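You operate a simulated robot arm through the tools that you are given. There is no shell and no other tool. Be economical: measure what you need, move in short steps, check, and stop when the job is done.

You are at the controls of a simulated two-armed robot. One attempt, no reset.

## Task
Make a sandwich biscuit from the two beside the doser.
Fine: one on the slide, one dose, the second flat on the wet chocolate; slide in, lever down and up, slide out; the pair stays on the slide.

The check looks at the end state, three seconds after you hand in, the way a careful person would. Anything else that was tipped, shoved, dropped, spilled or broken makes it a failure.

## Robot
Two 7-joint arms with fingered hands on one trunk, on a base that drives. Base frame: it is fixed to the floor where the robot stands at the start and does not move with it; the origin is under the middle of the robot, x ahead of it, y to its left, z up. Lengths are in m, angles in degrees, forces in N, time in s.
The left shoulder is at the start at [0.035, 0.182, 1.299], the right one opposite. With the tool pointing down near the work surface each hand reaches from about 0.1 to 0.78 m from the robot's upright axis, wherever it stands, measured 20 degrees to its own side. Places, roughly: bath switch [0.5, 1.5, 0.9]; bath tap [0.3, 1.6, 1]; biscuit (6x6x2 cm) [0.5, -0.4, 0.9]; dose lever [0.7, -0.1, 1.1]; doser slide [0.5, 0, 0.9]; doser switch [0.5, -0.2, 0.9]; plate switch [0.5, 0.6, 1]; pot dial [0.6, 2.2, 1]; pot switch [0.6, 2.4, 1]; pot tap [0.3, 1.9, 1]; top of the doser slide [0.5, 0, 0.9]. Payload 3.8 kg a hand.
The tool frame of a hand sits at the grasp point between the pads (the TCP): z along the fingers, y along the line on which they close. The tips reach 0.03 m beyond it. The gripper opens to 0.104 m. The gripper's body begins 0.035 m behind the TCP. The gripper is a hand of 4 fingers: y runs from the thumb to the fingers, the wrist lies at [-0.017, -0.104, -0.178] in the tool frame, and closing takes about 1.5 s.
Orientation is that of the tool frame in the base frame, as a unit quaternion [x, y, z, w]. With the fingers straight down and the wrist toward the robot, the tool's x, y and z point along [0, 1, 0], [1, 0, 0] and [0, 0, -1] of the base frame.

## Interface
- The arms move only by the tool arm_command. It takes "left_deltas", "right_deltas" or both (then of equal length, played together; a hand with none holds still); each is a list of rows, each a list of 6 numbers: the shift along the tool's x, y, z in units of 20 mm (1.0 is 20 mm), then the turn, a rotation vector about the tool's x, y, z in units of 5 degrees (1.0 is 5 degrees). In form: [[x, y, z, rx, ry, rz], ...]. A call has 1 to 20 rows; each row shifts and turns the commanded pose from where the row before left it, along the tool's axes as they then stand. "left_fingers" and "right_fingers" are, for a hand that has rows, the opening, from 0 (shut) to 1 (fully open), set as the call begins (left out, the last holds). A call with a number of a shift or a turn outside -1 to 1 is refused whole. A row lasts 0.2 s, in which the tool goes at most 0.05 m and 8.6 degrees; a call with a longer step from one row to the next is refused whole, and so is a gripper value outside its range. Where a pose cannot be reached the arm comes as near as it can. A force on the tool above 40 N (or 10 N above the force at the start of the call, whichever is more), or a blocked arm, ends the call early, and 0.2 s more pass. Each finger travels about 0.072 m/s and halts on what it meets, pressing with about 31 N; the grip force reading is that of the motor and also rises with nothing between the fingers. The clock runs only during rows and for 0.2 s after the last one: add rows that do not move to give the fingers time. The reply holds the time, the measured pose of the TCP, the force on the tool along the base axes, the opening and the grip force, in the units named above and with some noise, with the torque about the TCP (base axes, N m) and any sound that the robot's microphone picked up.
- Cameras (640 x 400 px; columns grow to the right, rows downward): "scene" is now at [0.1186, 0.0023, 1.4774]; the picture's right is [0.03, -1.00, 0.00], its down [-0.57, -0.02, -0.82] and it looks along [0.82, 0.02, -0.57] (base axes); focal length 214 px, centre (320, 200). "left" rides on the left gripper at [-0.066, -0.09, -0.126] in its tool frame; the picture's right is [-0.78, -0.30, 0.56], its down [0.57, -0.70, 0.42] and it looks along [0.26, 0.65, 0.71] (tool axes); focal length 275 px, centre (320, 200). "right" rides on the right gripper at [0.066, -0.09, -0.126] in its tool frame; the picture's right is [-0.78, 0.30, -0.56], its down [-0.57, -0.70, 0.42] and it looks along [-0.26, 0.65, 0.71] (tool axes); focal length 275 px, centre (320, 200). There is no depth. A picture from a camera that has moved, and an enlarged one, comes with that camera's place and axes in the base frame and with its lens.
- snapshot(camera): a new picture of that camera. No time passes.
- move_column(by): slides the trunk up (or, below 0, down) by that many m; the arms and the scene camera ride with it, the base frame stays. It gives what a move gives, with no picture.
- drive_base(legs): drives the robot by 1 to 6 legs, each [ahead, left, turn to the left] in m, m and degrees, along the robot's own axes; the way and the turn of a leg run together, so that a leg with both is an arc; at most 1.5 m and 180 degrees a leg. The arms and the cameras ride along, it lands a little off, and it stops where it bumps. It gives what a move gives.
- finger_targets(index, middle, ring, thumb_bend, thumb_turn, hand): sets how far each is bent, from 0 (flat) to 1 (curled in); at 0.3 the hand is open as for a grip, at 0.7 the pads meet at the TCP. One left out holds its place. A second passes; each finger stops where it meets its share of the squeeze, and holds until it gets a number again. A gripper value or a shape takes the hand back. It gives what a move gives, with no picture; readings hold the bend of each and the force on the fingers (four entries, about 0 where the hand has none), thumb and palm. thumb_turn goes from beside the hand (0) to across from the fingers (1), as for a grip.
- hand_shape(shape, hand): the hand has 4 fingers and takes this shape, open, in about a second: jaw (thumb against the fingers, like two jaws); tri (thumb and two fingers); tip (a fingertip pinch); poke (one finger out to press); point (the index stretched); flat (the hand flat); cup (the hand cupped); fist (a fist). The gripper value then closes the fingers along that shape, each until it touches; the sizes above hold for jaw. It gives what a move gives, with no picture.
- pan_tilt(pan, tilt): turns the head with the scene camera to pan (to the left, within 86 degrees either way) and tilt (down, from -29 to 69), counted from straight ahead of the robot. It gives what a move gives.
- close_up(camera, box): a new picture of the part [left, top, right, bottom] of that camera's present view, enlarged. No time passes.
- finish_job(): hands the job in; it is judged then, once.

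Go step by step. Nothing tells you exact positions but the pictures and the camera data: compare them with the known pose of the tool, close in by small moves and look again before you grip or let go. The budget is 120 turns and 108 pictures, counting those below and the enlarged ones. Unless the task says otherwise, let go and move clear before handing in, and close with one line.

The tools are called by a JSON object that holds its "fn" and its "kwargs". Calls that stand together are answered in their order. arm_command: Moves the arms, as the interface text tells. Its arguments: {"type":"object","properties":{"left_deltas":{"type":"array"},"left_fingers":{"type":"number"},"right_deltas":{"type":"array"},"right_fingers":{"type":"number"}},"required":[]} The other tools are called the same way: move_column (by) slides the trunk up or down; hand_shape (shape, hand) gives the hand a shape; finger_targets (index, middle, ring, thumb_bend, thumb_turn, hand) moves the fingers one by one; drive_base (legs) drives the base; pan_tilt (pan, tilt) turns the head that bears the scene camera; snapshot (camera) takes a picture; close_up (camera, box) takes an enlarged picture of a part of a camera's view; finish_job () hands the job in.

At the start:

```text
clock: 0.0
left_position: [0.4397, 0.1893, 1.3722]
left_ee_rot: [0.707, 0.708, 0.001, 0.0]
left_ft_force: [0.2, -0.8, -0.4]
left_moment: [-0.01, 0.02, -0.01]
left_gripper_width: 0.1037
left_gripper_force: 0.0
left_shape: jaw
left_bend: [0.3, 0.3, 0.3, 0.3, 0.97]
left_finger forces: [0.0, 0.0, 0.1, 0.0, 0.1, 0.0]
right_position: [0.5464, -0.2213, 1.3105]
right_ee_rot: [0.707, 0.707, -0.001, -0.001]
right_ft_force: [-0.4, 0.2, -0.3]
right_moment: [-0.03, -0.01, -0.04]
right_gripper_width: 0.1036
right_gripper_force: 0.0
right_shape: jaw
right_bend: [0.3, 0.3, 0.3, 0.3, 0.97]
right_finger forces: [0.0, 0.0, 0.1, 0.0, 0.0, 0.0]
trunk travel left (down, up): [-0.45, 0.306]
robot x, y, heading: [-0.0047, -0.0012, -0.2]
head pan, tilt: [1.6, 34.6]
```

scene: 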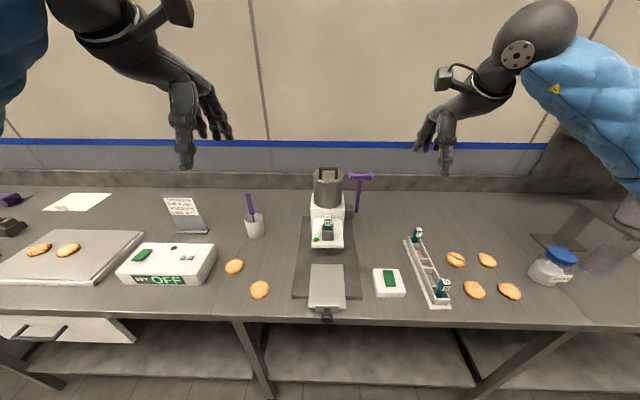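
right: 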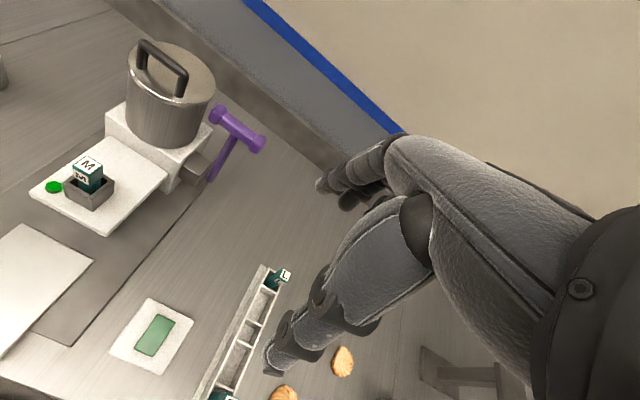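
left: 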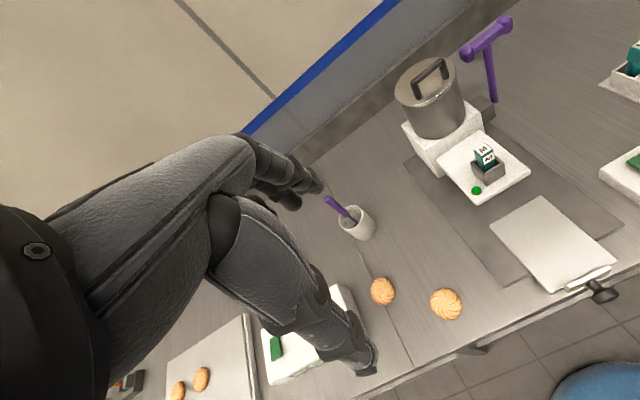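

I see the doser in the middle with two biscuits to its left, and a rack and four more biscuits to its right. I'll look closer at these before choosing anything.

{"fn": "close_up", "kwargs": {"camera": "scene", "box": [210, 160, 390, 330]}}

{"fn": "close_up", "kwargs": {"camera": "scene", "box": [360, 210, 600, 320]}}

{"fn": "close_up", "kwargs": {"camera": "scene", "box": [0, 180, 240, 300]}}

```text
2.35 times, centred on (300, 245) of scene
camera zoom: at [0.1186, 0.0023, 1.4774], right [0.03, -1.0, 0.0], down [-0.57, -0.02, -0.82], along [0.82, 0.02, -0.57], focal length 505 px, centre (367, 94)
```

zoom: 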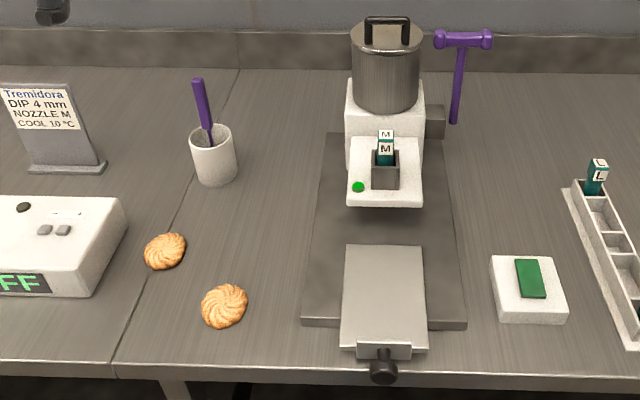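

```text
2.67 times, centred on (480, 265) of scene
camera zoom: at [0.1186, 0.0023, 1.4774], right [0.03, -1.0, 0.0], down [-0.57, -0.02, -0.82], along [0.82, 0.02, -0.57], focal length 572 px, centre (-107, 27)
```

zoom: 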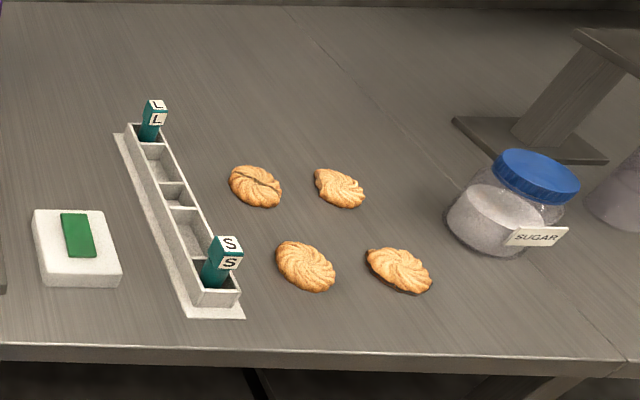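

```text
2.67 times, centred on (120, 240) of scene
camera zoom: at [0.1186, 0.0023, 1.4774], right [0.03, -1.0, 0.0], down [-0.57, -0.02, -0.82], along [0.82, 0.02, -0.57], focal length 572 px, centre (853, 93)
```

zoom: 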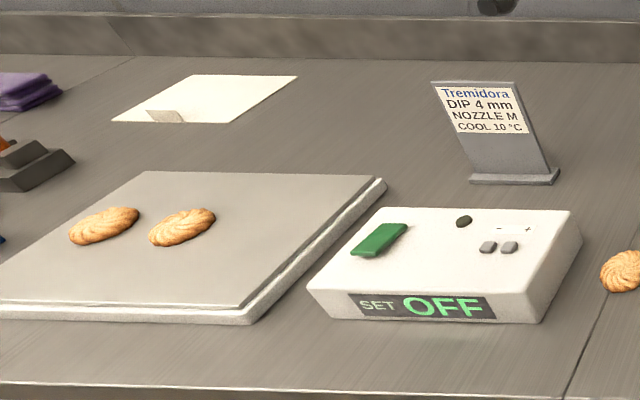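

The two sound biscuits to the left of the doser are B ≈ (0.473, 0.185) and A ≈ (0.552, 0.287). The nozzle fitted is M, which matches the card, so the rack can stay as it is. I'll bring the left hand over B, turned so that it closes mostly along y.

{"fn": "arm_command", "kwargs": {"left_deltas": [[0, 1, 1, 0, 0, 0], [0, 0.65, 1, 0, 0, 1], [0, 0, 1, 0, 0, 1], [0, 0, 1, 0, 0, 1], [0, 0, 1, 0, 0, 1], [0, 0, 1, 0, 0, 1], [0, 0, 1, 0, 0, 1], [0, 0, 1, 0, 0, 1], [0, 0, 1, 0, 0, 1], [0, 0, 1, 0, 0, 1], [0, 0, 1, 0, 0, 1], [0, 0, 1, 0, 0, 1], [0, 0, 1, 0, 0, 1], [0, 0, 0.5, 0, 0, 0], [0, 0, 0, 0, 0, 0]], "left_fingers": 1}}

{"fn": "snapshot", "kwargs": {"camera": "scene"}}

{"fn": "snapshot", "kwargs": {"camera": "left"}}

```text
clock: 3.2
left_position: [0.4711, 0.19, 1.1014]
left_ee_rot: [0.966, 0.259, 0.0, 0.0]
left_ft_force: [-0.1, -1.0, 0.0]
left_moment: [-0.02, -0.04, 0.02]
left_gripper_width: 0.104
left_gripper_force: 0.1
left_shape: jaw
left_bend: [0.3, 0.3, 0.3, 0.3, 0.97]
left_finger forces: [0.0, 0.0, 0.1, 0.0, 0.1, 0.0]
right_position: [0.5453, -0.2221, 1.3114]
right_ee_rot: [0.707, 0.707, -0.001, 0.0]
right_ft_force: [-0.3, -0.6, 0.3]
right_moment: [0.0, 0.02, -0.03]
right_gripper_width: 0.1037
right_gripper_force: 0.0
right_shape: jaw
right_bend: [0.3, 0.3, 0.3, 0.3, 0.97]
right_finger forces: [0.0, 0.0, 0.0, 0.0, 0.1, 0.0]
trunk travel left (down, up): [-0.45, 0.306]
robot x, y, heading: [0.0028, -0.0059, 0.1]
head pan, tilt: [1.6, 34.6]
```

```text
101 pictures are left
camera scene: at [0.1187, 0.0023, 1.4774], right [0.03, -1.0, 0.0], down [-0.57, -0.02, -0.82], along [0.82, 0.02, -0.57], focal length 214 px, centre (320, 200)
```

scene: 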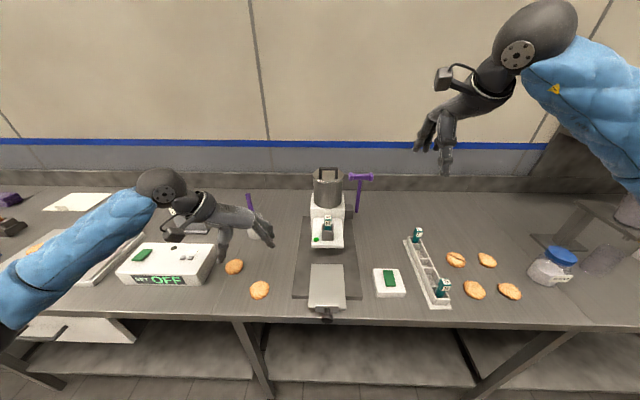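

```text
100 pictures are left
camera left: at [0.3685, 0.234, 1.2274], right [-0.82, -0.13, -0.56], down [0.15, 0.89, -0.42], along [0.55, -0.43, -0.71], focal length 275 px, centre (320, 200)
```

left: 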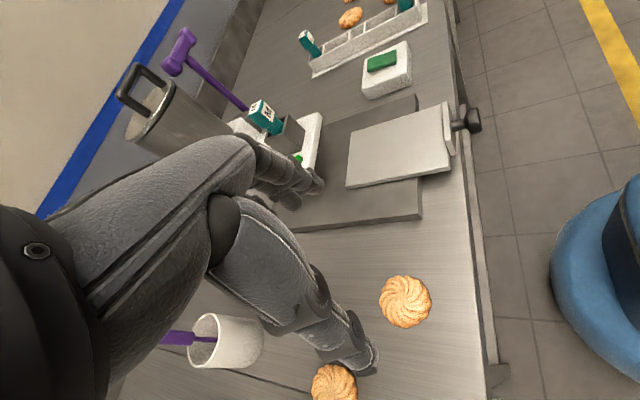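

Both cameras agree on B at (0.475, 0.189). I'm coming down over it.

{"fn": "arm_command", "kwargs": {"left_deltas": [[0.15, 0.15, 1, 0, 0, 0], [0, 0, 1, 0, 0, 0], [0, 0, 1, 0, 0, 0], [0, 0, 1, 0, 0, 0], [0, 0, 1, 0, 0, 0], [0, 0, 1, 0, 0, 0], [0, 0, 1, 0, 0, 0], [0, 0, 0.8, 0, 0, 0], [0, 0, 0, 0, 0, 0]]}}

{"fn": "snapshot", "kwargs": {"camera": "left"}}

{"fn": "close_up", "kwargs": {"camera": "scene", "box": [200, 200, 360, 330]}}

```text
clock: 5.2
left_position: [0.4725, 0.1881, 0.9491]
left_ee_rot: [0.966, 0.258, 0.0, 0.0]
left_ft_force: [-0.4, 0.3, 0.1]
left_moment: [0.0, -0.03, 0.02]
left_gripper_width: 0.1039
left_gripper_force: 0.0
left_shape: jaw
left_bend: [0.3, 0.3, 0.3, 0.3, 0.97]
left_finger forces: [0.0, 0.1, 0.0, 0.1, 0.1, 0.0]
right_position: [0.545, -0.2217, 1.3103]
right_ee_rot: [0.707, 0.707, 0.0, 0.0]
right_ft_force: [0.7, 0.0, -0.1]
right_moment: [-0.01, -0.02, -0.01]
right_gripper_width: 0.1033
right_gripper_force: 0.0
right_shape: jaw
right_bend: [0.3, 0.3, 0.3, 0.3, 0.97]
right_finger forces: [0.0, 0.0, 0.1, 0.0, 0.0, 0.1]
trunk travel left (down, up): [-0.45, 0.306]
robot x, y, heading: [0.002, -0.0001, 0.0]
head pan, tilt: [1.6, 34.6]
```

```text
99 pictures are left
camera left: at [0.3708, 0.2328, 1.0746], right [-0.82, -0.13, -0.56], down [0.14, 0.89, -0.42], along [0.55, -0.43, -0.71], focal length 275 px, centre (320, 200)
```

left: 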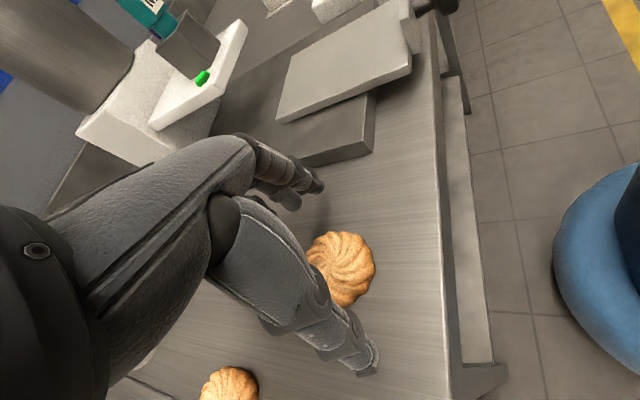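

```text
3.08 times, centred on (280, 265) of scene
camera zoom: at [0.1186, 0.0023, 1.4774], right [0.03, -1.0, 0.0], down [-0.57, -0.02, -0.82], along [0.82, 0.02, -0.57], focal length 660 px, centre (443, 0)
```

zoom: 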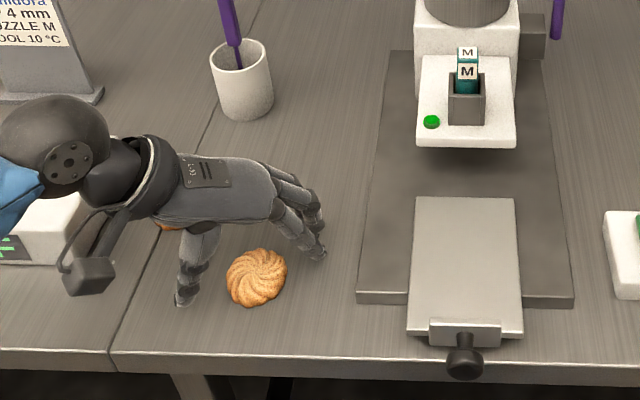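

The biscuit is centred between the thumb and the fingers. I'll go lower and close.

{"fn": "arm_command", "kwargs": {"left_deltas": [[0, 0, 0.4, 0, 0, 0], [0, 0, 0.3, 0, 0, 0], [0, 0, 0, 0, 0, 0]]}}

{"fn": "arm_command", "kwargs": {"left_deltas": [[0, 0, 0, 0, 0, 0], [0, 0, 0, 0, 0, 0], [0, 0, 0, 0, 0, 0], [0, 0, 0, 0, 0, 0], [0, 0, 0, 0, 0, 0], [0, 0, 0, 0, 0, 0]], "left_fingers": 0.5}}

{"fn": "snapshot", "kwargs": {"camera": "left"}}

{"fn": "close_up", "kwargs": {"camera": "scene", "box": [200, 200, 360, 330]}}

```text
clock: 6.0
left_position: [0.4728, 0.1868, 0.9335]
left_ee_rot: [0.966, 0.258, -0.001, 0.0]
left_ft_force: [0.7, -0.7, -0.8]
left_moment: [0.0, 0.01, -0.03]
left_gripper_width: 0.1035
left_gripper_force: 0.1
left_shape: jaw
left_bend: [0.3, 0.3, 0.3, 0.3, 0.97]
left_finger forces: [0.0, 0.1, 0.0, 0.0, 0.0, 0.0]
right_position: [0.5458, -0.2211, 1.3107]
right_ee_rot: [0.707, 0.708, 0.0, 0.0]
right_ft_force: [0.1, -0.5, -0.2]
right_moment: [0.01, -0.05, 0.0]
right_gripper_width: 0.1035
right_gripper_force: 0.2
right_shape: jaw
right_bend: [0.3, 0.3, 0.3, 0.3, 0.97]
right_finger forces: [0.0, 0.0, 0.0, 0.0, 0.1, 0.1]
trunk travel left (down, up): [-0.45, 0.306]
robot x, y, heading: [0.0007, -0.0002, 0.3]
head pan, tilt: [1.6, 34.6]
```

```text
clock: 7.4
left_position: [0.4739, 0.1876, 0.9338]
left_ee_rot: [0.966, 0.258, 0.0, 0.0]
left_ft_force: [0.5, -0.7, 0.0]
left_moment: [0.03, 0.02, -0.01]
left_gripper_width: 0.0502
left_gripper_force: 8.5
left_shape: jaw
left_bend: [0.74, 0.44, 0.48, 0.69, 1.0]
left_finger forces: [4.4, 3.0, 0.0, 0.1, 7.0, 0.0]
right_position: [0.5445, -0.2207, 1.3116]
right_ee_rot: [0.707, 0.707, 0.0, 0.0]
right_ft_force: [-0.6, 0.3, 0.1]
right_moment: [0.0, -0.01, 0.02]
right_gripper_width: 0.1036
right_gripper_force: 0.0
right_shape: jaw
right_bend: [0.3, 0.3, 0.3, 0.3, 0.97]
right_finger forces: [0.0, 0.1, 0.1, 0.0, 0.1, 0.0]
trunk travel left (down, up): [-0.45, 0.306]
robot x, y, heading: [0.003, 0.0005, -0.1]
head pan, tilt: [1.6, 34.6]
```

```text
97 pictures are left
camera left: at [0.3714, 0.2323, 1.0595], right [-0.82, -0.13, -0.56], down [0.14, 0.89, -0.43], along [0.55, -0.43, -0.71], focal length 275 px, centre (320, 200)
```

left: 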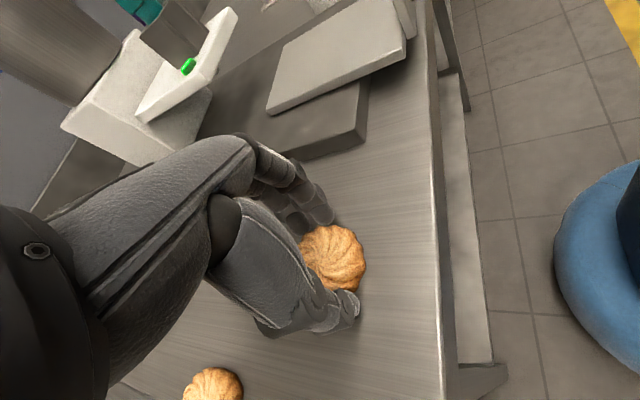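

```text
3.08 times, centred on (280, 265) of scene
camera zoom: at [0.1186, 0.0023, 1.4774], right [0.03, -1.0, 0.0], down [-0.57, -0.02, -0.82], along [0.82, 0.02, -0.57], focal length 660 px, centre (443, 0)
```

zoom: 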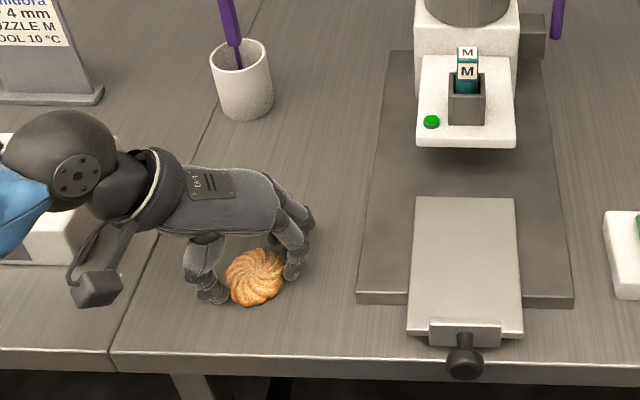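

The fingers met the biscuit gently, at about 7 N. I'll firm the grip a little, lift slightly and check that it stays level.

{"fn": "arm_command", "kwargs": {"left_deltas": [[0, 0, 0, 0, 0, 0], [0, 0, 0, 0, 0, 0], [0, 0, 0, 0, 0, 0], [0, 0, 0, 0, 0, 0], [0, 0, -0.5, 0, 0, 0], [0, 0, -1, 0, 0, 0], [0, 0, 0, 0, 0, 0]], "left_fingers": 0.42}}

{"fn": "snapshot", "kwargs": {"camera": "left"}}

{"fn": "close_up", "kwargs": {"camera": "scene", "box": [200, 200, 360, 330]}}

```text
clock: 9.0
left_position: [0.4755, 0.1879, 0.9623]
left_ee_rot: [0.966, 0.258, -0.001, 0.001]
left_ft_force: [-0.2, 0.2, -0.5]
left_moment: [0.02, 0.01, 0.0]
left_gripper_width: 0.0499
left_gripper_force: 9.2
left_shape: jaw
left_bend: [0.74, 0.44, 0.48, 0.69, 1.0]
left_finger forces: [4.5, 3.0, 0.0, 0.0, 7.2, 0.0]
right_position: [0.5456, -0.2213, 1.3108]
right_ee_rot: [0.707, 0.707, -0.001, 0.0]
right_ft_force: [0.7, 0.2, 0.1]
right_moment: [0.02, 0.04, 0.01]
right_gripper_width: 0.1038
right_gripper_force: 0.2
right_shape: jaw
right_bend: [0.3, 0.3, 0.3, 0.3, 0.97]
right_finger forces: [0.1, 0.0, 0.1, 0.0, 0.0, 0.0]
trunk travel left (down, up): [-0.45, 0.306]
robot x, y, heading: [0.0027, 0.0004, -0.1]
head pan, tilt: [1.6, 34.6]
```

```text
95 pictures are left
camera left: at [0.3731, 0.2324, 1.0872], right [-0.82, -0.13, -0.56], down [0.14, 0.89, -0.43], along [0.55, -0.43, -0.71], focal length 275 px, centre (320, 200)
```

left: 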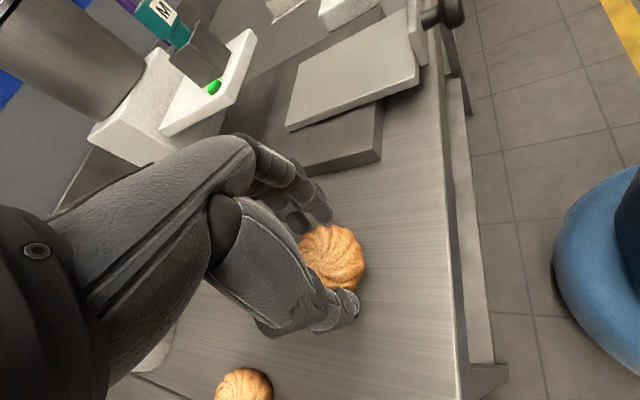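

```text
3.08 times, centred on (280, 265) of scene
camera zoom: at [0.1186, 0.0025, 1.4774], right [0.03, -1.0, 0.0], down [-0.57, -0.02, -0.82], along [0.82, 0.02, -0.57], focal length 660 px, centre (443, 0)
```

zoom: 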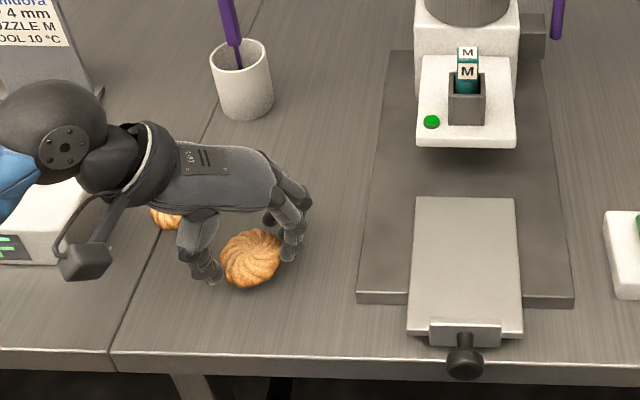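

The biscuit is held. The slide top is at about z = 0.922, spanning x 0.417 to 0.559 and y −0.058 to 0.040. I'll raise it, turn to a full 90° yaw so I stay clear of the nozzle tongue, and carry it over the slide.

{"fn": "arm_command", "kwargs": {"left_deltas": [[0, 0, -0.8, 0, 0, 0], [0, 0, -0.8, 0, 0, 0], [0, 0, -0.8, 0, 0, 1], [0, 0, -0.8, 0, 0, 1], [0, 0, -0.8, 0, 0, 1], [0, 0, 0, 0, 0, 1], [0, 0, 0, 0, 0, 1], [0, 0, 0, 0, 0, 1], [0.2, 0.8, 0, 0, 0, 0], [0.2, 0.8, 0, 0, 0, 0], [0.2, 0.8, 0, 0, 0, 0], [0.2, 0.8, 0, 0, 0, 0], [0.2, 0.8, 0, 0, 0, 0], [0, 0.8, 0, 0, 0, 0], [0, 0.8, 0, 0, 0, 0], [0, 0.8, 0, 0, 0, 0], [0, 0.8, 0, 0, 0, 0], [0, 0.8, 0, 0, 0, 0], [0, 0.8, 0, 0, 0, 0], [0, 0.8, 0, 0, 0, 0]]}}

{"fn": "snapshot", "kwargs": {"camera": "left"}}

{"fn": "close_up", "kwargs": {"camera": "scene", "box": [200, 160, 400, 330]}}

```text
clock: 13.2
left_position: [0.4964, -0.0034, 1.0435]
left_ee_rot: [1.0, 0.0, 0.001, 0.0]
left_ft_force: [-0.1, -0.4, -0.4]
left_moment: [-0.01, 0.02, 0.02]
left_gripper_width: 0.0498
left_gripper_force: 8.3
left_shape: jaw
left_bend: [0.74, 0.44, 0.48, 0.69, 1.0]
left_finger forces: [4.5, 3.1, 0.1, 0.0, 7.0, 0.1]
right_position: [0.5451, -0.2214, 1.3109]
right_ee_rot: [0.707, 0.707, 0.0, 0.0]
right_ft_force: [0.1, 0.1, 0.1]
right_moment: [0.01, -0.04, 0.02]
right_gripper_width: 0.1036
right_gripper_force: 0.0
right_shape: jaw
right_bend: [0.3, 0.3, 0.3, 0.3, 0.97]
right_finger forces: [0.1, 0.0, 0.0, 0.1, 0.0, 0.0]
trunk travel left (down, up): [-0.45, 0.306]
robot x, y, heading: [-0.0012, 0.0016, 0.1]
head pan, tilt: [1.6, 34.6]
```

```text
93 pictures are left
camera left: at [0.4295, 0.0859, 1.17], right [-0.78, 0.3, -0.56], down [0.57, 0.7, -0.42], along [0.27, -0.65, -0.71], focal length 275 px, centre (320, 200)
```

left: 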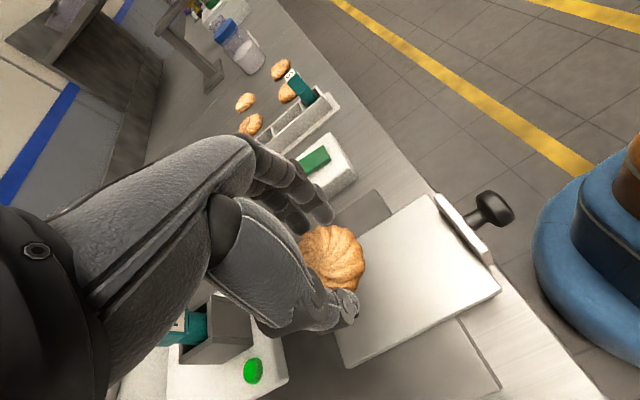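

```text
2.35 times, centred on (300, 245) of scene
camera zoom: at [0.1187, 0.0018, 1.4774], right [0.03, -1.0, 0.0], down [-0.57, -0.02, -0.82], along [0.82, 0.02, -0.57], focal length 505 px, centre (367, 94)
```

zoom: 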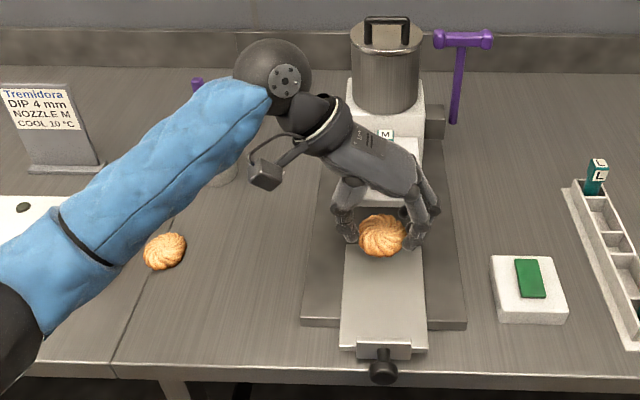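

The biscuit is at (0.4905, −0.003), close to the slide's centre. I'll trim a little and descend part of the way.

{"fn": "arm_command", "kwargs": {"left_deltas": [[-0.2, 0.3, 0.5, 0, 0, 0], [0, 0, 0.6, 0, 0, 0], [0, 0, 0.6, 0, 0, 0], [0, 0, 0.6, 0, 0, 0], [0, 0, 0.6, 0, 0, 0], [0, 0, 0.4, 0, 0, 0], [0, 0, 0, 0, 0, 0]]}}

{"fn": "snapshot", "kwargs": {"camera": "left"}}

{"fn": "close_up", "kwargs": {"camera": "scene", "box": [260, 200, 380, 320]}}

```text
clock: 14.8
left_position: [0.4904, -0.0099, 0.9763]
left_ee_rot: [1.0, 0.0, 0.0, 0.001]
left_ft_force: [0.1, -0.8, -0.2]
left_moment: [-0.02, 0.01, 0.02]
left_gripper_width: 0.0497
left_gripper_force: 9.0
left_shape: jaw
left_bend: [0.74, 0.44, 0.48, 0.69, 1.0]
left_finger forces: [4.5, 3.1, 0.0, 0.0, 7.0, 0.0]
right_position: [0.5467, -0.2213, 1.3102]
right_ee_rot: [0.707, 0.707, 0.0, 0.0]
right_ft_force: [0.1, 0.0, 0.5]
right_moment: [0.04, -0.01, 0.01]
right_gripper_width: 0.1035
right_gripper_force: 0.1
right_shape: jaw
right_bend: [0.3, 0.3, 0.3, 0.3, 0.97]
right_finger forces: [0.0, 0.1, 0.1, 0.0, 0.1, 0.0]
trunk travel left (down, up): [-0.45, 0.306]
robot x, y, heading: [0.001, -0.0032, -0.1]
head pan, tilt: [1.6, 34.6]
```

```text
91 pictures are left
camera left: at [0.4244, 0.0791, 1.1026], right [-0.78, 0.3, -0.56], down [0.57, 0.7, -0.43], along [0.26, -0.65, -0.71], focal length 275 px, centre (320, 200)
```

left: 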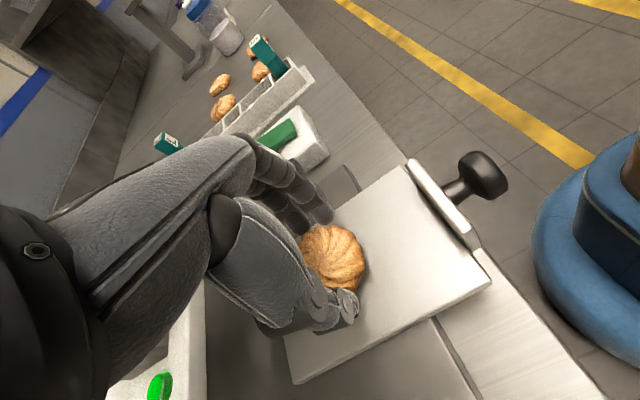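

```text
3.33 times, centred on (320, 260) of scene
camera zoom: at [0.1186, 0.0022, 1.4774], right [0.03, -1.0, 0.0], down [-0.57, -0.02, -0.82], along [0.82, 0.02, -0.57], focal length 715 px, centre (320, 0)
```

zoom: 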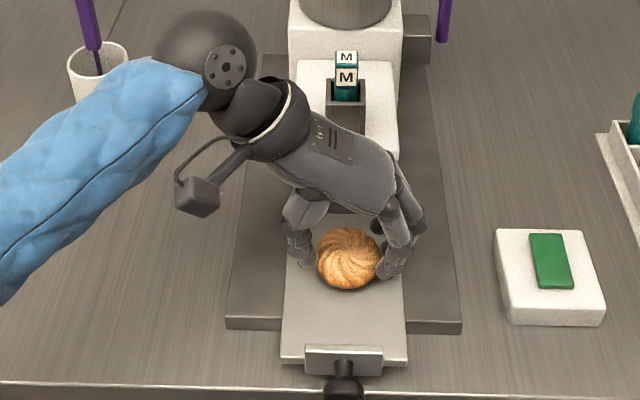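

The biscuit is at about (0.484, −0.009). I'll set it down gently.

{"fn": "arm_command", "kwargs": {"left_deltas": [[0.2, 0, 0.4, 0, 0, 0], [0, 0, 0.4, 0, 0, 0], [0, 0, 0.2, 0, 0, 0], [0, 0, 0, 0, 0, 0]]}}

{"fn": "snapshot", "kwargs": {"camera": "left"}}

{"fn": "close_up", "kwargs": {"camera": "scene", "box": [260, 200, 380, 320]}}

```text
clock: 15.8
left_position: [0.4945, -0.0107, 0.9623]
left_ee_rot: [1.0, 0.0, 0.005, 0.004]
left_ft_force: [0.9, 1.7, 35.5]
left_moment: [0.82, 0.09, 0.06]
left_gripper_width: 0.0504
left_gripper_force: 9.2
left_shape: jaw
left_bend: [0.74, 0.44, 0.48, 0.71, 1.0]
left_finger forces: [7.1, 3.4, 0.0, 0.0, 30.2, 0.1]
right_position: [0.5424, -0.2204, 1.3113]
right_ee_rot: [0.707, 0.707, 0.001, 0.001]
right_ft_force: [-0.2, -0.5, -0.5]
right_moment: [0.02, -0.01, 0.0]
right_gripper_width: 0.1037
right_gripper_force: 0.2
right_shape: jaw
right_bend: [0.3, 0.3, 0.3, 0.3, 0.97]
right_finger forces: [0.0, 0.0, 0.0, 0.1, 0.1, 0.1]
trunk travel left (down, up): [-0.45, 0.306]
robot x, y, heading: [-0.0005, 0.0023, -0.1]
head pan, tilt: [1.6, 34.6]
```

```text
89 pictures are left
camera left: at [0.4277, 0.0797, 1.0871], right [-0.77, 0.29, -0.57], down [0.58, 0.7, -0.43], along [0.27, -0.65, -0.71], focal length 275 px, centre (320, 200)
```

left: 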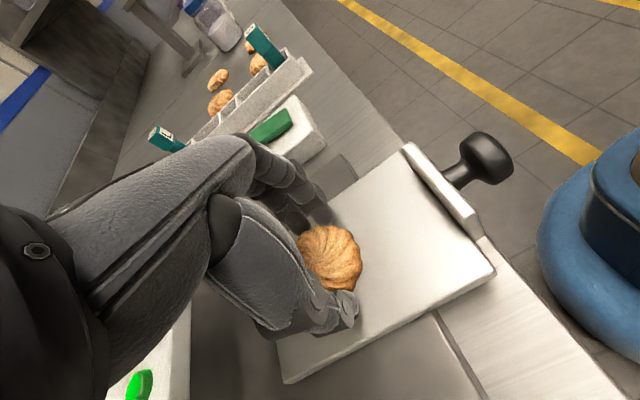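

```text
3.33 times, centred on (320, 260) of scene
camera zoom: at [0.1156, 0.0025, 1.478], right [0.03, -1.0, 0.0], down [-0.57, -0.02, -0.82], along [0.82, 0.02, -0.57], focal length 715 px, centre (320, 0)
```

zoom: 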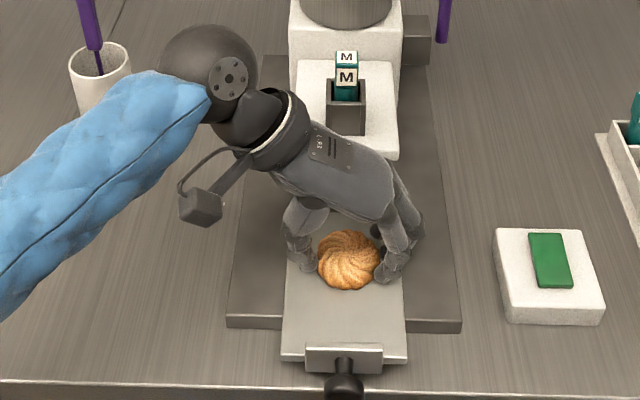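

The thumb has touched the slide at z ≈ 0.962. I'll ease off the load and then open gradually.

{"fn": "arm_command", "kwargs": {"left_deltas": [[0, 0, -0.25, 0, 0, 0], [0, 0, 0, 0, 0, 0], [0, 0, 0, 0, 0, 0]]}}

{"fn": "arm_command", "kwargs": {"left_deltas": [[0, 0, 0, 0, 0, 0], [0, 0, 0, 0, 0, 0], [0, 0, 0, 0, 0, 0]], "left_fingers": 0.6}}

{"fn": "arm_command", "kwargs": {"left_deltas": [[0, 0, 0, 0, 0, 0], [0, 0, 0, 0, 0, 0], [0, 0, 0, 0, 0, 0], [0, 0, 0, 0, 0, 0]], "left_fingers": 0.9}}

{"fn": "snapshot", "kwargs": {"camera": "left"}}

{"fn": "close_up", "kwargs": {"camera": "scene", "box": [260, 200, 380, 320]}}

```text
clock: 16.6
left_position: [0.4945, -0.0101, 0.9638]
left_ee_rot: [1.0, 0.0, 0.001, 0.001]
left_ft_force: [-0.5, -2.9, 22.8]
left_moment: [-0.16, 0.03, 0.02]
left_gripper_width: 0.0505
left_gripper_force: 8.6
left_shape: jaw
left_bend: [0.74, 0.43, 0.48, 0.71, 1.0]
left_finger forces: [10.4, 5.6, 0.2, 0.0, 13.1, 0.0]
right_position: [0.5433, -0.222, 1.3112]
right_ee_rot: [0.706, 0.708, 0.001, 0.0]
right_ft_force: [-0.2, -0.2, -0.6]
right_moment: [-0.01, 0.0, -0.02]
right_gripper_width: 0.1038
right_gripper_force: 0.0
right_shape: jaw
right_bend: [0.3, 0.3, 0.3, 0.3, 0.97]
right_finger forces: [0.0, 0.0, 0.1, 0.0, 0.2, 0.0]
trunk travel left (down, up): [-0.45, 0.306]
robot x, y, heading: [0.001, -0.0036, -0.0]
head pan, tilt: [1.6, 34.6]
```

```text
clock: 17.4
left_position: [0.4937, -0.0081, 0.9621]
left_ee_rot: [1.0, 0.0, 0.001, 0.0]
left_ft_force: [0.0, -1.5, 22.8]
left_moment: [0.2, 0.1, 0.0]
left_gripper_width: 0.055
left_gripper_force: 0.0
left_shape: jaw
left_bend: [0.74, 0.41, 0.37, 0.69, 1.0]
left_finger forces: [6.6, 2.2, 0.1, 0.1, 14.8, 0.0]
right_position: [0.5435, -0.2213, 1.3111]
right_ee_rot: [0.707, 0.707, 0.0, 0.001]
right_ft_force: [-0.1, -0.3, 0.1]
right_moment: [-0.01, 0.01, 0.03]
right_gripper_width: 0.1036
right_gripper_force: 0.1
right_shape: jaw
right_bend: [0.3, 0.3, 0.3, 0.3, 0.97]
right_finger forces: [0.0, 0.0, 0.1, 0.0, 0.0, 0.1]
trunk travel left (down, up): [-0.45, 0.306]
robot x, y, heading: [0.0015, 0.0029, 0.0]
head pan, tilt: [1.6, 34.6]
```

```text
clock: 18.4
left_position: [0.4949, -0.0096, 0.9609]
left_ee_rot: [1.0, 0.001, -0.001, 0.0]
left_ft_force: [-0.5, 0.7, -0.2]
left_moment: [0.01, 0.03, -0.04]
left_gripper_width: 0.0937
left_gripper_force: 0.2
left_shape: jaw
left_bend: [0.3, 0.32, 0.3, 0.31, 0.98]
left_finger forces: [0.1, 0.0, 0.0, 0.0, 0.1, 0.0]
right_position: [0.5468, -0.2212, 1.31]
right_ee_rot: [0.707, 0.707, 0.0, 0.001]
right_ft_force: [-0.1, 0.2, 0.1]
right_moment: [-0.03, -0.03, 0.01]
right_gripper_width: 0.1037
right_gripper_force: 0.0
right_shape: jaw
right_bend: [0.3, 0.3, 0.3, 0.3, 0.97]
right_finger forces: [0.0, 0.0, 0.0, 0.1, 0.0, 0.1]
trunk travel left (down, up): [-0.45, 0.306]
robot x, y, heading: [-0.0011, 0.0021, -0.0]
head pan, tilt: [1.6, 34.6]
```

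```text
87 pictures are left
camera left: at [0.4286, 0.0808, 1.0865], right [-0.78, 0.3, -0.56], down [0.57, 0.7, -0.42], along [0.26, -0.65, -0.71], focal length 275 px, centre (320, 200)
```

left: 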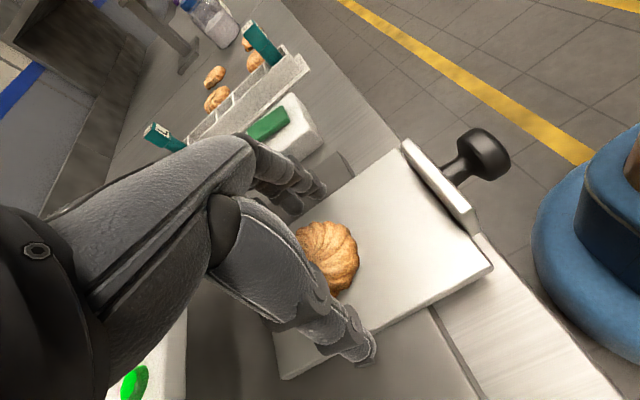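

```text
3.33 times, centred on (320, 260) of scene
camera zoom: at [0.1187, 0.0024, 1.4773], right [0.03, -1.0, 0.0], down [-0.57, -0.02, -0.82], along [0.82, 0.02, -0.57], focal length 715 px, centre (320, 0)
```

zoom: 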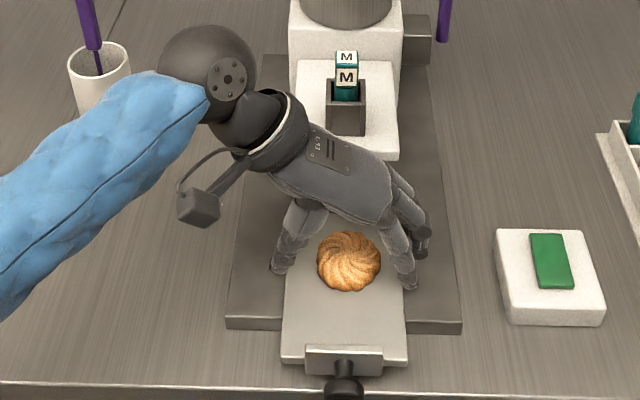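

The biscuit sits flat on the slide. I'll lift the left hand clear, move it left and look at the doser.

{"fn": "arm_command", "kwargs": {"left_deltas": [[0, 0, -0.5, 0, 0, 0], [0, 0, -1, 0, 0, 0], [0, 0, -1, 0, 0, 0], [0, 0, -1, 0, 0, 0], [0, 0, -1, 0, 0, 0], [0, 0, -1, 0, 0, 0], [0, -1, -1, 0, 0, 0], [0, -1, -1, 0, 0, 0], [0, -1, 0, 0, 0, 0], [0, -1, 0, 0, 0, 0], [0, -1, 0, 0, 0, 0], [0, -1, 0, 0, 0, 0], [0, -1, 0, 0, 0, 0], [0, -1, 0, 0, 0, 0], [0, -1, 0, 0, 0, 0], [0, -1, 0, 0, 0, 0], [0, -1, 0, 0, 0, 0], [0, -1, 0, 0, 0, 0], [0, -1, 0, 0, 0, 0]], "left_fingers": 1}}

{"fn": "close_up", "kwargs": {"camera": "scene", "box": [260, 150, 420, 330]}}

{"fn": "snapshot", "kwargs": {"camera": "left"}}

```text
clock: 22.4
left_position: [0.4941, 0.2507, 1.1119]
left_ee_rot: [1.0, 0.0, 0.0, 0.001]
left_ft_force: [0.5, 0.4, 0.1]
left_moment: [0.0, -0.01, 0.02]
left_gripper_width: 0.1038
left_gripper_force: 0.0
left_shape: jaw
left_bend: [0.3, 0.3, 0.3, 0.3, 0.97]
left_finger forces: [0.0, 0.1, 0.1, 0.0, 0.1, 0.0]
right_position: [0.5451, -0.2205, 1.3101]
right_ee_rot: [0.707, 0.707, -0.001, 0.0]
right_ft_force: [-0.3, -0.6, -0.5]
right_moment: [-0.03, 0.02, -0.02]
right_gripper_width: 0.1038
right_gripper_force: 0.0
right_shape: jaw
right_bend: [0.3, 0.3, 0.3, 0.3, 0.97]
right_finger forces: [0.0, 0.1, 0.1, 0.0, 0.0, 0.0]
trunk travel left (down, up): [-0.45, 0.306]
robot x, y, heading: [-0.001, -0.0007, -0.2]
head pan, tilt: [1.6, 34.6]
```

```text
2.22 times, centred on (340, 240) of scene
camera zoom: at [0.1185, 0.0028, 1.4774], right [0.03, -1.0, 0.0], down [-0.57, -0.02, -0.82], along [0.82, 0.02, -0.57], focal length 477 px, centre (276, 111)
```

zoom: 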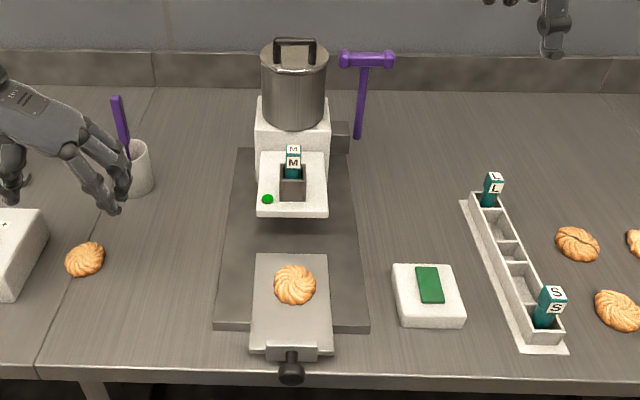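

```text
84 pictures are left
camera left: at [0.4284, 0.34, 1.2371], right [-0.78, 0.3, -0.56], down [0.57, 0.7, -0.43], along [0.26, -0.65, -0.71], focal length 275 px, centre (320, 200)
```

left: 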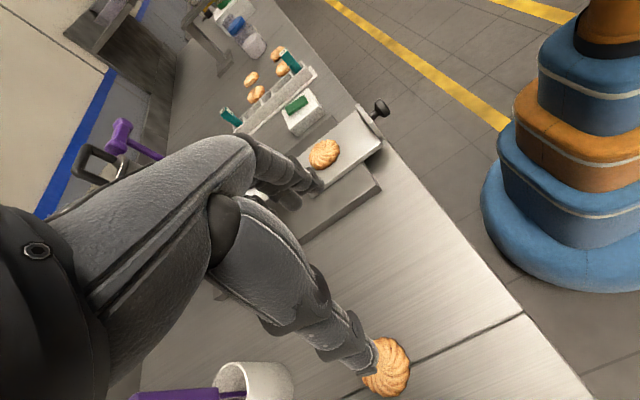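

The biscuit is well centred on the slide. The knob is at about (0.39, −0.01, 0.93), at the table edge. I'll bring the right hand in from the front, pitched 45° and closing along y, to pinch the knob.

{"fn": "arm_command", "kwargs": {"right_deltas": [[0, 0, 0, 0, 0, -1], [0, 0, 0, 0, 0, -1], [0, 0, 0, 0, 0, -1], [0, 0, 0, 0, 0, -1], [0, 0, 0, 0, 0, -1], [0, 0, 0, 0, 0, -1], [0, 0, 0, 0, 0, -1], [0, 0, 0, 0, 0, -1], [0, 0, 0, 0, 0, -1], [0, 0, 0, 0, 0, -1], [0, 0, 0, 0, 0, -1], [0, 0, 0, 0, 0, -1], [0, 0, 0, 0, 0, -1], [0, 0, 0, 0, 0, -1], [0, 0, 0, 0, 0, -1], [0, 0, 0, 0, 0, -1], [0, 0, 0, 0, 0, -1], [0, 0, 0, 0, 0, -1], [0, 0, 0, 0, 0, 0]]}}

{"fn": "arm_command", "kwargs": {"right_deltas": [[1, 0.6, 0.8, 0, 0, 0], [1, 0.6, 0.8, 0, 0, 0], [1, 0.6, 0.8, 0, 0, 0], [1, 0.6, 0.8, 0, 0, 0], [1, 0.6, 0.8, 0, 0, 0], [1, 0.6, 0.8, 0, 0, 0], [1, 0.6, 0.8, 0, 0, 0], [1, 0.6, 0.8, 0, 0, 0], [1, 0.6, 0.8, 0, 0, 0], [1, 0.6, 0.8, 0, 0, 0], [0, 0, 0, 0, -1, 0], [0, 0, 0, 0, -1, 0], [0, 0, 0, 0, -1, 0], [0, 0, 0, 0, -1, 0], [0, 0, 0, 0, -1, 0], [0, 0, 0, 0, -1, 0], [0, 0, 0, 0, -1, 0], [0, 0, 0, 0, -1, 0], [0, 0, 0, 0, -1, 0], [0, 0, 0, 0, 0, 0]]}}

{"fn": "snapshot", "kwargs": {"camera": "scene"}}

{"fn": "snapshot", "kwargs": {"camera": "right"}}

```text
clock: 26.4
left_position: [0.4946, 0.2493, 1.1107]
left_ee_rot: [1.0, 0.0, -0.001, 0.0]
left_ft_force: [-0.5, -0.3, 0.1]
left_moment: [0.01, -0.01, 0.01]
left_gripper_width: 0.1037
left_gripper_force: 0.0
left_shape: jaw
left_bend: [0.3, 0.3, 0.3, 0.3, 0.97]
left_finger forces: [0.0, 0.1, 0.0, 0.1, 0.1, 0.0]
right_position: [0.5448, -0.222, 1.3111]
right_ee_rot: [0.442, 0.897, 0.0, 0.0]
right_ft_force: [0.6, 0.5, -0.1]
right_moment: [0.01, 0.01, 0.01]
right_gripper_width: 0.1035
right_gripper_force: 0.0
right_shape: jaw
right_bend: [0.3, 0.3, 0.3, 0.3, 0.97]
right_finger forces: [0.0, 0.0, 0.0, 0.1, 0.0, 0.0]
right hand out of reach, approached as far as the arm can: row 9, 10, 11, 12, 13, 14, 15, 16, 17, 18
trunk travel left (down, up): [-0.45, 0.306]
robot x, y, heading: [-0.0031, 0.0004, -0.1]
head pan, tilt: [1.6, 34.6]
```

```text
clock: 30.6
left_position: [0.4948, 0.25, 1.1114]
left_ee_rot: [1.0, 0.0, 0.0, 0.0]
left_ft_force: [-0.4, 0.2, -0.1]
left_moment: [-0.01, -0.03, 0.02]
left_gripper_width: 0.1035
left_gripper_force: 0.0
left_shape: jaw
left_bend: [0.3, 0.3, 0.3, 0.3, 0.97]
left_finger forces: [0.1, 0.1, 0.0, 0.0, 0.0, 0.0]
right_position: [0.5192, 0.0113, 1.1504]
right_ee_rot: [0.408, 0.828, -0.17, 0.344]
right_ft_force: [0.0, -0.4, 0.9]
right_moment: [-0.02, 0.02, 0.01]
right_gripper_width: 0.104
right_gripper_force: 0.0
right_shape: jaw
right_bend: [0.3, 0.3, 0.3, 0.3, 0.97]
right_finger forces: [0.0, 0.0, 0.1, 0.0, 0.1, 0.1]
trunk travel left (down, up): [-0.45, 0.306]
robot x, y, heading: [-0.0005, 0.0032, -0.3]
head pan, tilt: [1.6, 34.6]
```

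```text
83 pictures are left
camera scene: at [0.1187, 0.002, 1.4774], right [0.03, -1.0, 0.0], down [-0.57, -0.02, -0.82], along [0.82, 0.02, -0.57], focal length 214 px, centre (320, 200)
```

scene: 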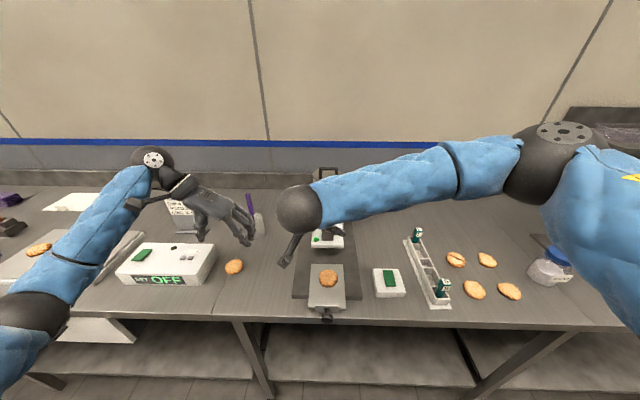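

```text
82 pictures are left
camera right: at [0.3656, 0.0626, 1.1917], right [0.33, 0.06, 0.94], down [-0.13, -0.99, 0.11], along [0.94, -0.15, -0.32], focal length 275 px, centre (320, 200)
```

right: 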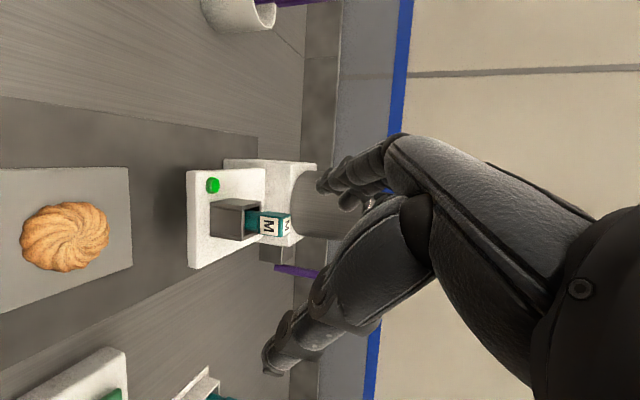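

The yaw stopped short because it was out of reach at that height, so the hand ended up off to the left. I'll undo the pitch, pull back towards the robot and finish the yaw there.

{"fn": "arm_command", "kwargs": {"right_deltas": [[0, 0, 0, 0, 1, 0], [0, 0, 0, 0, 1, 0], [0, 0, 0, 0, 1, 0], [0, 0, 0, 0, 1, 0], [0, 0, 0, 0, 1, 0], [0, 0, 0, 0, 1, 0], [0, 0, 0, 0, 1, 0], [0, 0, 0, 0, 1, 0], [0, 0, 0, 0, 1, 0], [0, 0, 0, 0, 0, 0]]}}

{"fn": "arm_command", "kwargs": {"right_deltas": [[0.2, -1, 0, 0, 0, 0], [0.2, -1, 0, 0, 0, 0], [0.2, -1, 0, 0, 0, 0], [0.2, -1, 0, 0, 0, 0], [0.2, -1, 0, 0, 0, 0], [0.2, -1, 0, 0, 0, 0], [0.2, -1, 0, 0, 0, 0], [0.2, -1, 0, 0, 0, 0], [0, 0, 0, 0, 0, -1], [0, 0, 0, 0, 0, -1], [0, 0, 0, 0, 0, -1], [0, 0, 0, 0, 0, -1], [0, 0, 0, 0, 0, -1], [0, 0, 0, 0, 0, 0]]}}

{"fn": "snapshot", "kwargs": {"camera": "scene"}}

```text
clock: 32.8
left_position: [0.4952, 0.2502, 1.1115]
left_ee_rot: [1.0, 0.001, 0.0, 0.001]
left_ft_force: [-0.6, -0.6, -0.1]
left_moment: [-0.01, 0.01, -0.01]
left_gripper_width: 0.1038
left_gripper_force: 0.1
left_shape: jaw
left_bend: [0.3, 0.3, 0.3, 0.3, 0.97]
left_finger forces: [0.0, 0.0, 0.1, 0.0, 0.1, 0.0]
right_position: [0.5194, 0.0106, 1.1501]
right_ee_rot: [0.442, 0.897, 0.0, 0.0]
right_ft_force: [0.2, 0.2, 0.0]
right_moment: [0.03, -0.02, 0.03]
right_gripper_width: 0.1036
right_gripper_force: 0.0
right_shape: jaw
right_bend: [0.3, 0.3, 0.3, 0.3, 0.97]
right_finger forces: [0.0, 0.0, 0.1, 0.1, 0.0, 0.0]
trunk travel left (down, up): [-0.45, 0.306]
robot x, y, heading: [0.0014, -0.0006, -0.0]
head pan, tilt: [1.6, 34.6]
```

```text
clock: 35.8
left_position: [0.4938, 0.2496, 1.1114]
left_ee_rot: [1.0, 0.0, 0.0, 0.001]
left_ft_force: [0.1, 0.6, 0.2]
left_moment: [0.01, -0.02, 0.01]
left_gripper_width: 0.1035
left_gripper_force: 0.1
left_shape: jaw
left_bend: [0.3, 0.3, 0.3, 0.3, 0.97]
left_finger forces: [0.0, 0.0, 0.1, 0.1, 0.1, 0.1]
right_position: [0.3719, -0.063, 1.1509]
right_ee_rot: [0.237, 0.972, 0.0, 0.0]
right_ft_force: [-0.5, -0.3, 0.8]
right_moment: [-0.03, 0.02, 0.01]
right_gripper_width: 0.1036
right_gripper_force: 0.1
right_shape: jaw
right_bend: [0.3, 0.3, 0.3, 0.3, 0.97]
right_finger forces: [0.1, 0.0, 0.1, 0.0, 0.0, 0.0]
trunk travel left (down, up): [-0.45, 0.306]
robot x, y, heading: [-0.0006, -0.0002, 0.1]
head pan, tilt: [1.6, 34.6]
```

```text
81 pictures are left
camera scene: at [0.1185, 0.0024, 1.4774], right [0.03, -1.0, 0.0], down [-0.57, -0.02, -0.82], along [0.82, 0.02, -0.57], focal length 214 px, centre (320, 200)
```

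scene: 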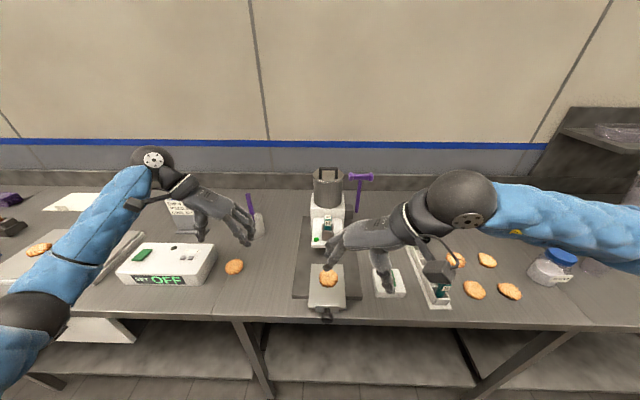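

The yaw works lower and closer in. I'll finish the yaw and pitch 45°.

{"fn": "arm_command", "kwargs": {"right_deltas": [[0, 0, 0, 0, 0, -0.9], [0, 0, 0, 0, 0, -0.9], [0, 0, 0, 0, 0, -0.9], [0, 0, 0, 0, 0, -0.9], [0, 0, 0, 0, 0, -0.9], [0, 0, 0, 0, 0, -0.98], [0.9, 0.8, 0, 0, 0, 0], [0.9, 0.8, 0, 0, 0, 0], [0, 0, 0, 0, -1, 0], [0, 0, 0, 0, -1, 0], [0, 0, 0, 0, -1, 0], [0, 0, 0, 0, -1, 0], [0, 0, 0, 0, -1, 0], [0, 0, 0, 0, -1, 0], [0, 0, 0, 0, -1, 0], [0, 0, 0, 0, -1, 0], [0, 0, 0, 0, -1, 0], [0, 0, 0, 0, 0, 0]]}}

{"fn": "snapshot", "kwargs": {"camera": "scene"}}

{"fn": "snapshot", "kwargs": {"camera": "right"}}

```text
clock: 39.6
left_position: [0.4951, 0.2495, 1.1124]
left_ee_rot: [1.0, 0.0, 0.0, 0.0]
left_ft_force: [-0.4, 0.8, 0.0]
left_moment: [-0.01, -0.02, -0.02]
left_gripper_width: 0.1038
left_gripper_force: 0.0
left_shape: jaw
left_bend: [0.3, 0.3, 0.3, 0.3, 0.97]
left_finger forces: [0.0, 0.0, 0.0, 0.0, 0.0, 0.0]
right_position: [0.3556, -0.0116, 1.1498]
right_ee_rot: [0.131, 0.914, -0.055, 0.379]
right_ft_force: [-1.0, -0.2, -1.1]
right_moment: [-0.02, 0.0, -0.01]
right_gripper_width: 0.1038
right_gripper_force: 0.0
right_shape: jaw
right_bend: [0.3, 0.3, 0.3, 0.3, 0.97]
right_finger forces: [0.1, 0.0, 0.1, 0.1, 0.1, 0.0]
right hand out of reach, approached as far as the arm can: row 4, 5, 6, 16, 17
trunk travel left (down, up): [-0.45, 0.306]
robot x, y, heading: [0.0006, 0.0016, 0.1]
head pan, tilt: [1.6, 34.6]
```

```text
80 pictures are left
camera scene: at [0.1186, 0.0021, 1.4774], right [0.03, -1.0, 0.0], down [-0.57, -0.02, -0.82], along [0.82, 0.02, -0.57], focal length 214 px, centre (320, 200)
```

scene: 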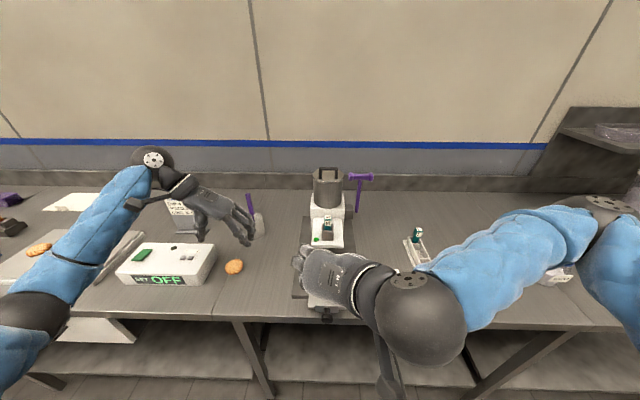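

```text
79 pictures are left
camera right: at [0.2013, -0.0606, 1.1914], right [0.23, 0.24, 0.94], down [0.48, -0.87, 0.11], along [0.85, 0.43, -0.32], focal length 275 px, centre (320, 200)
```

right: 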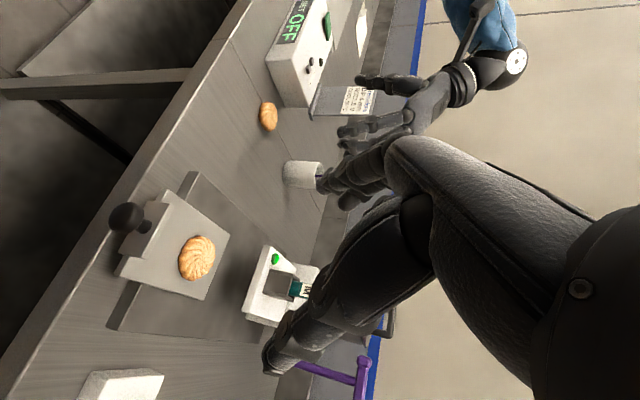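

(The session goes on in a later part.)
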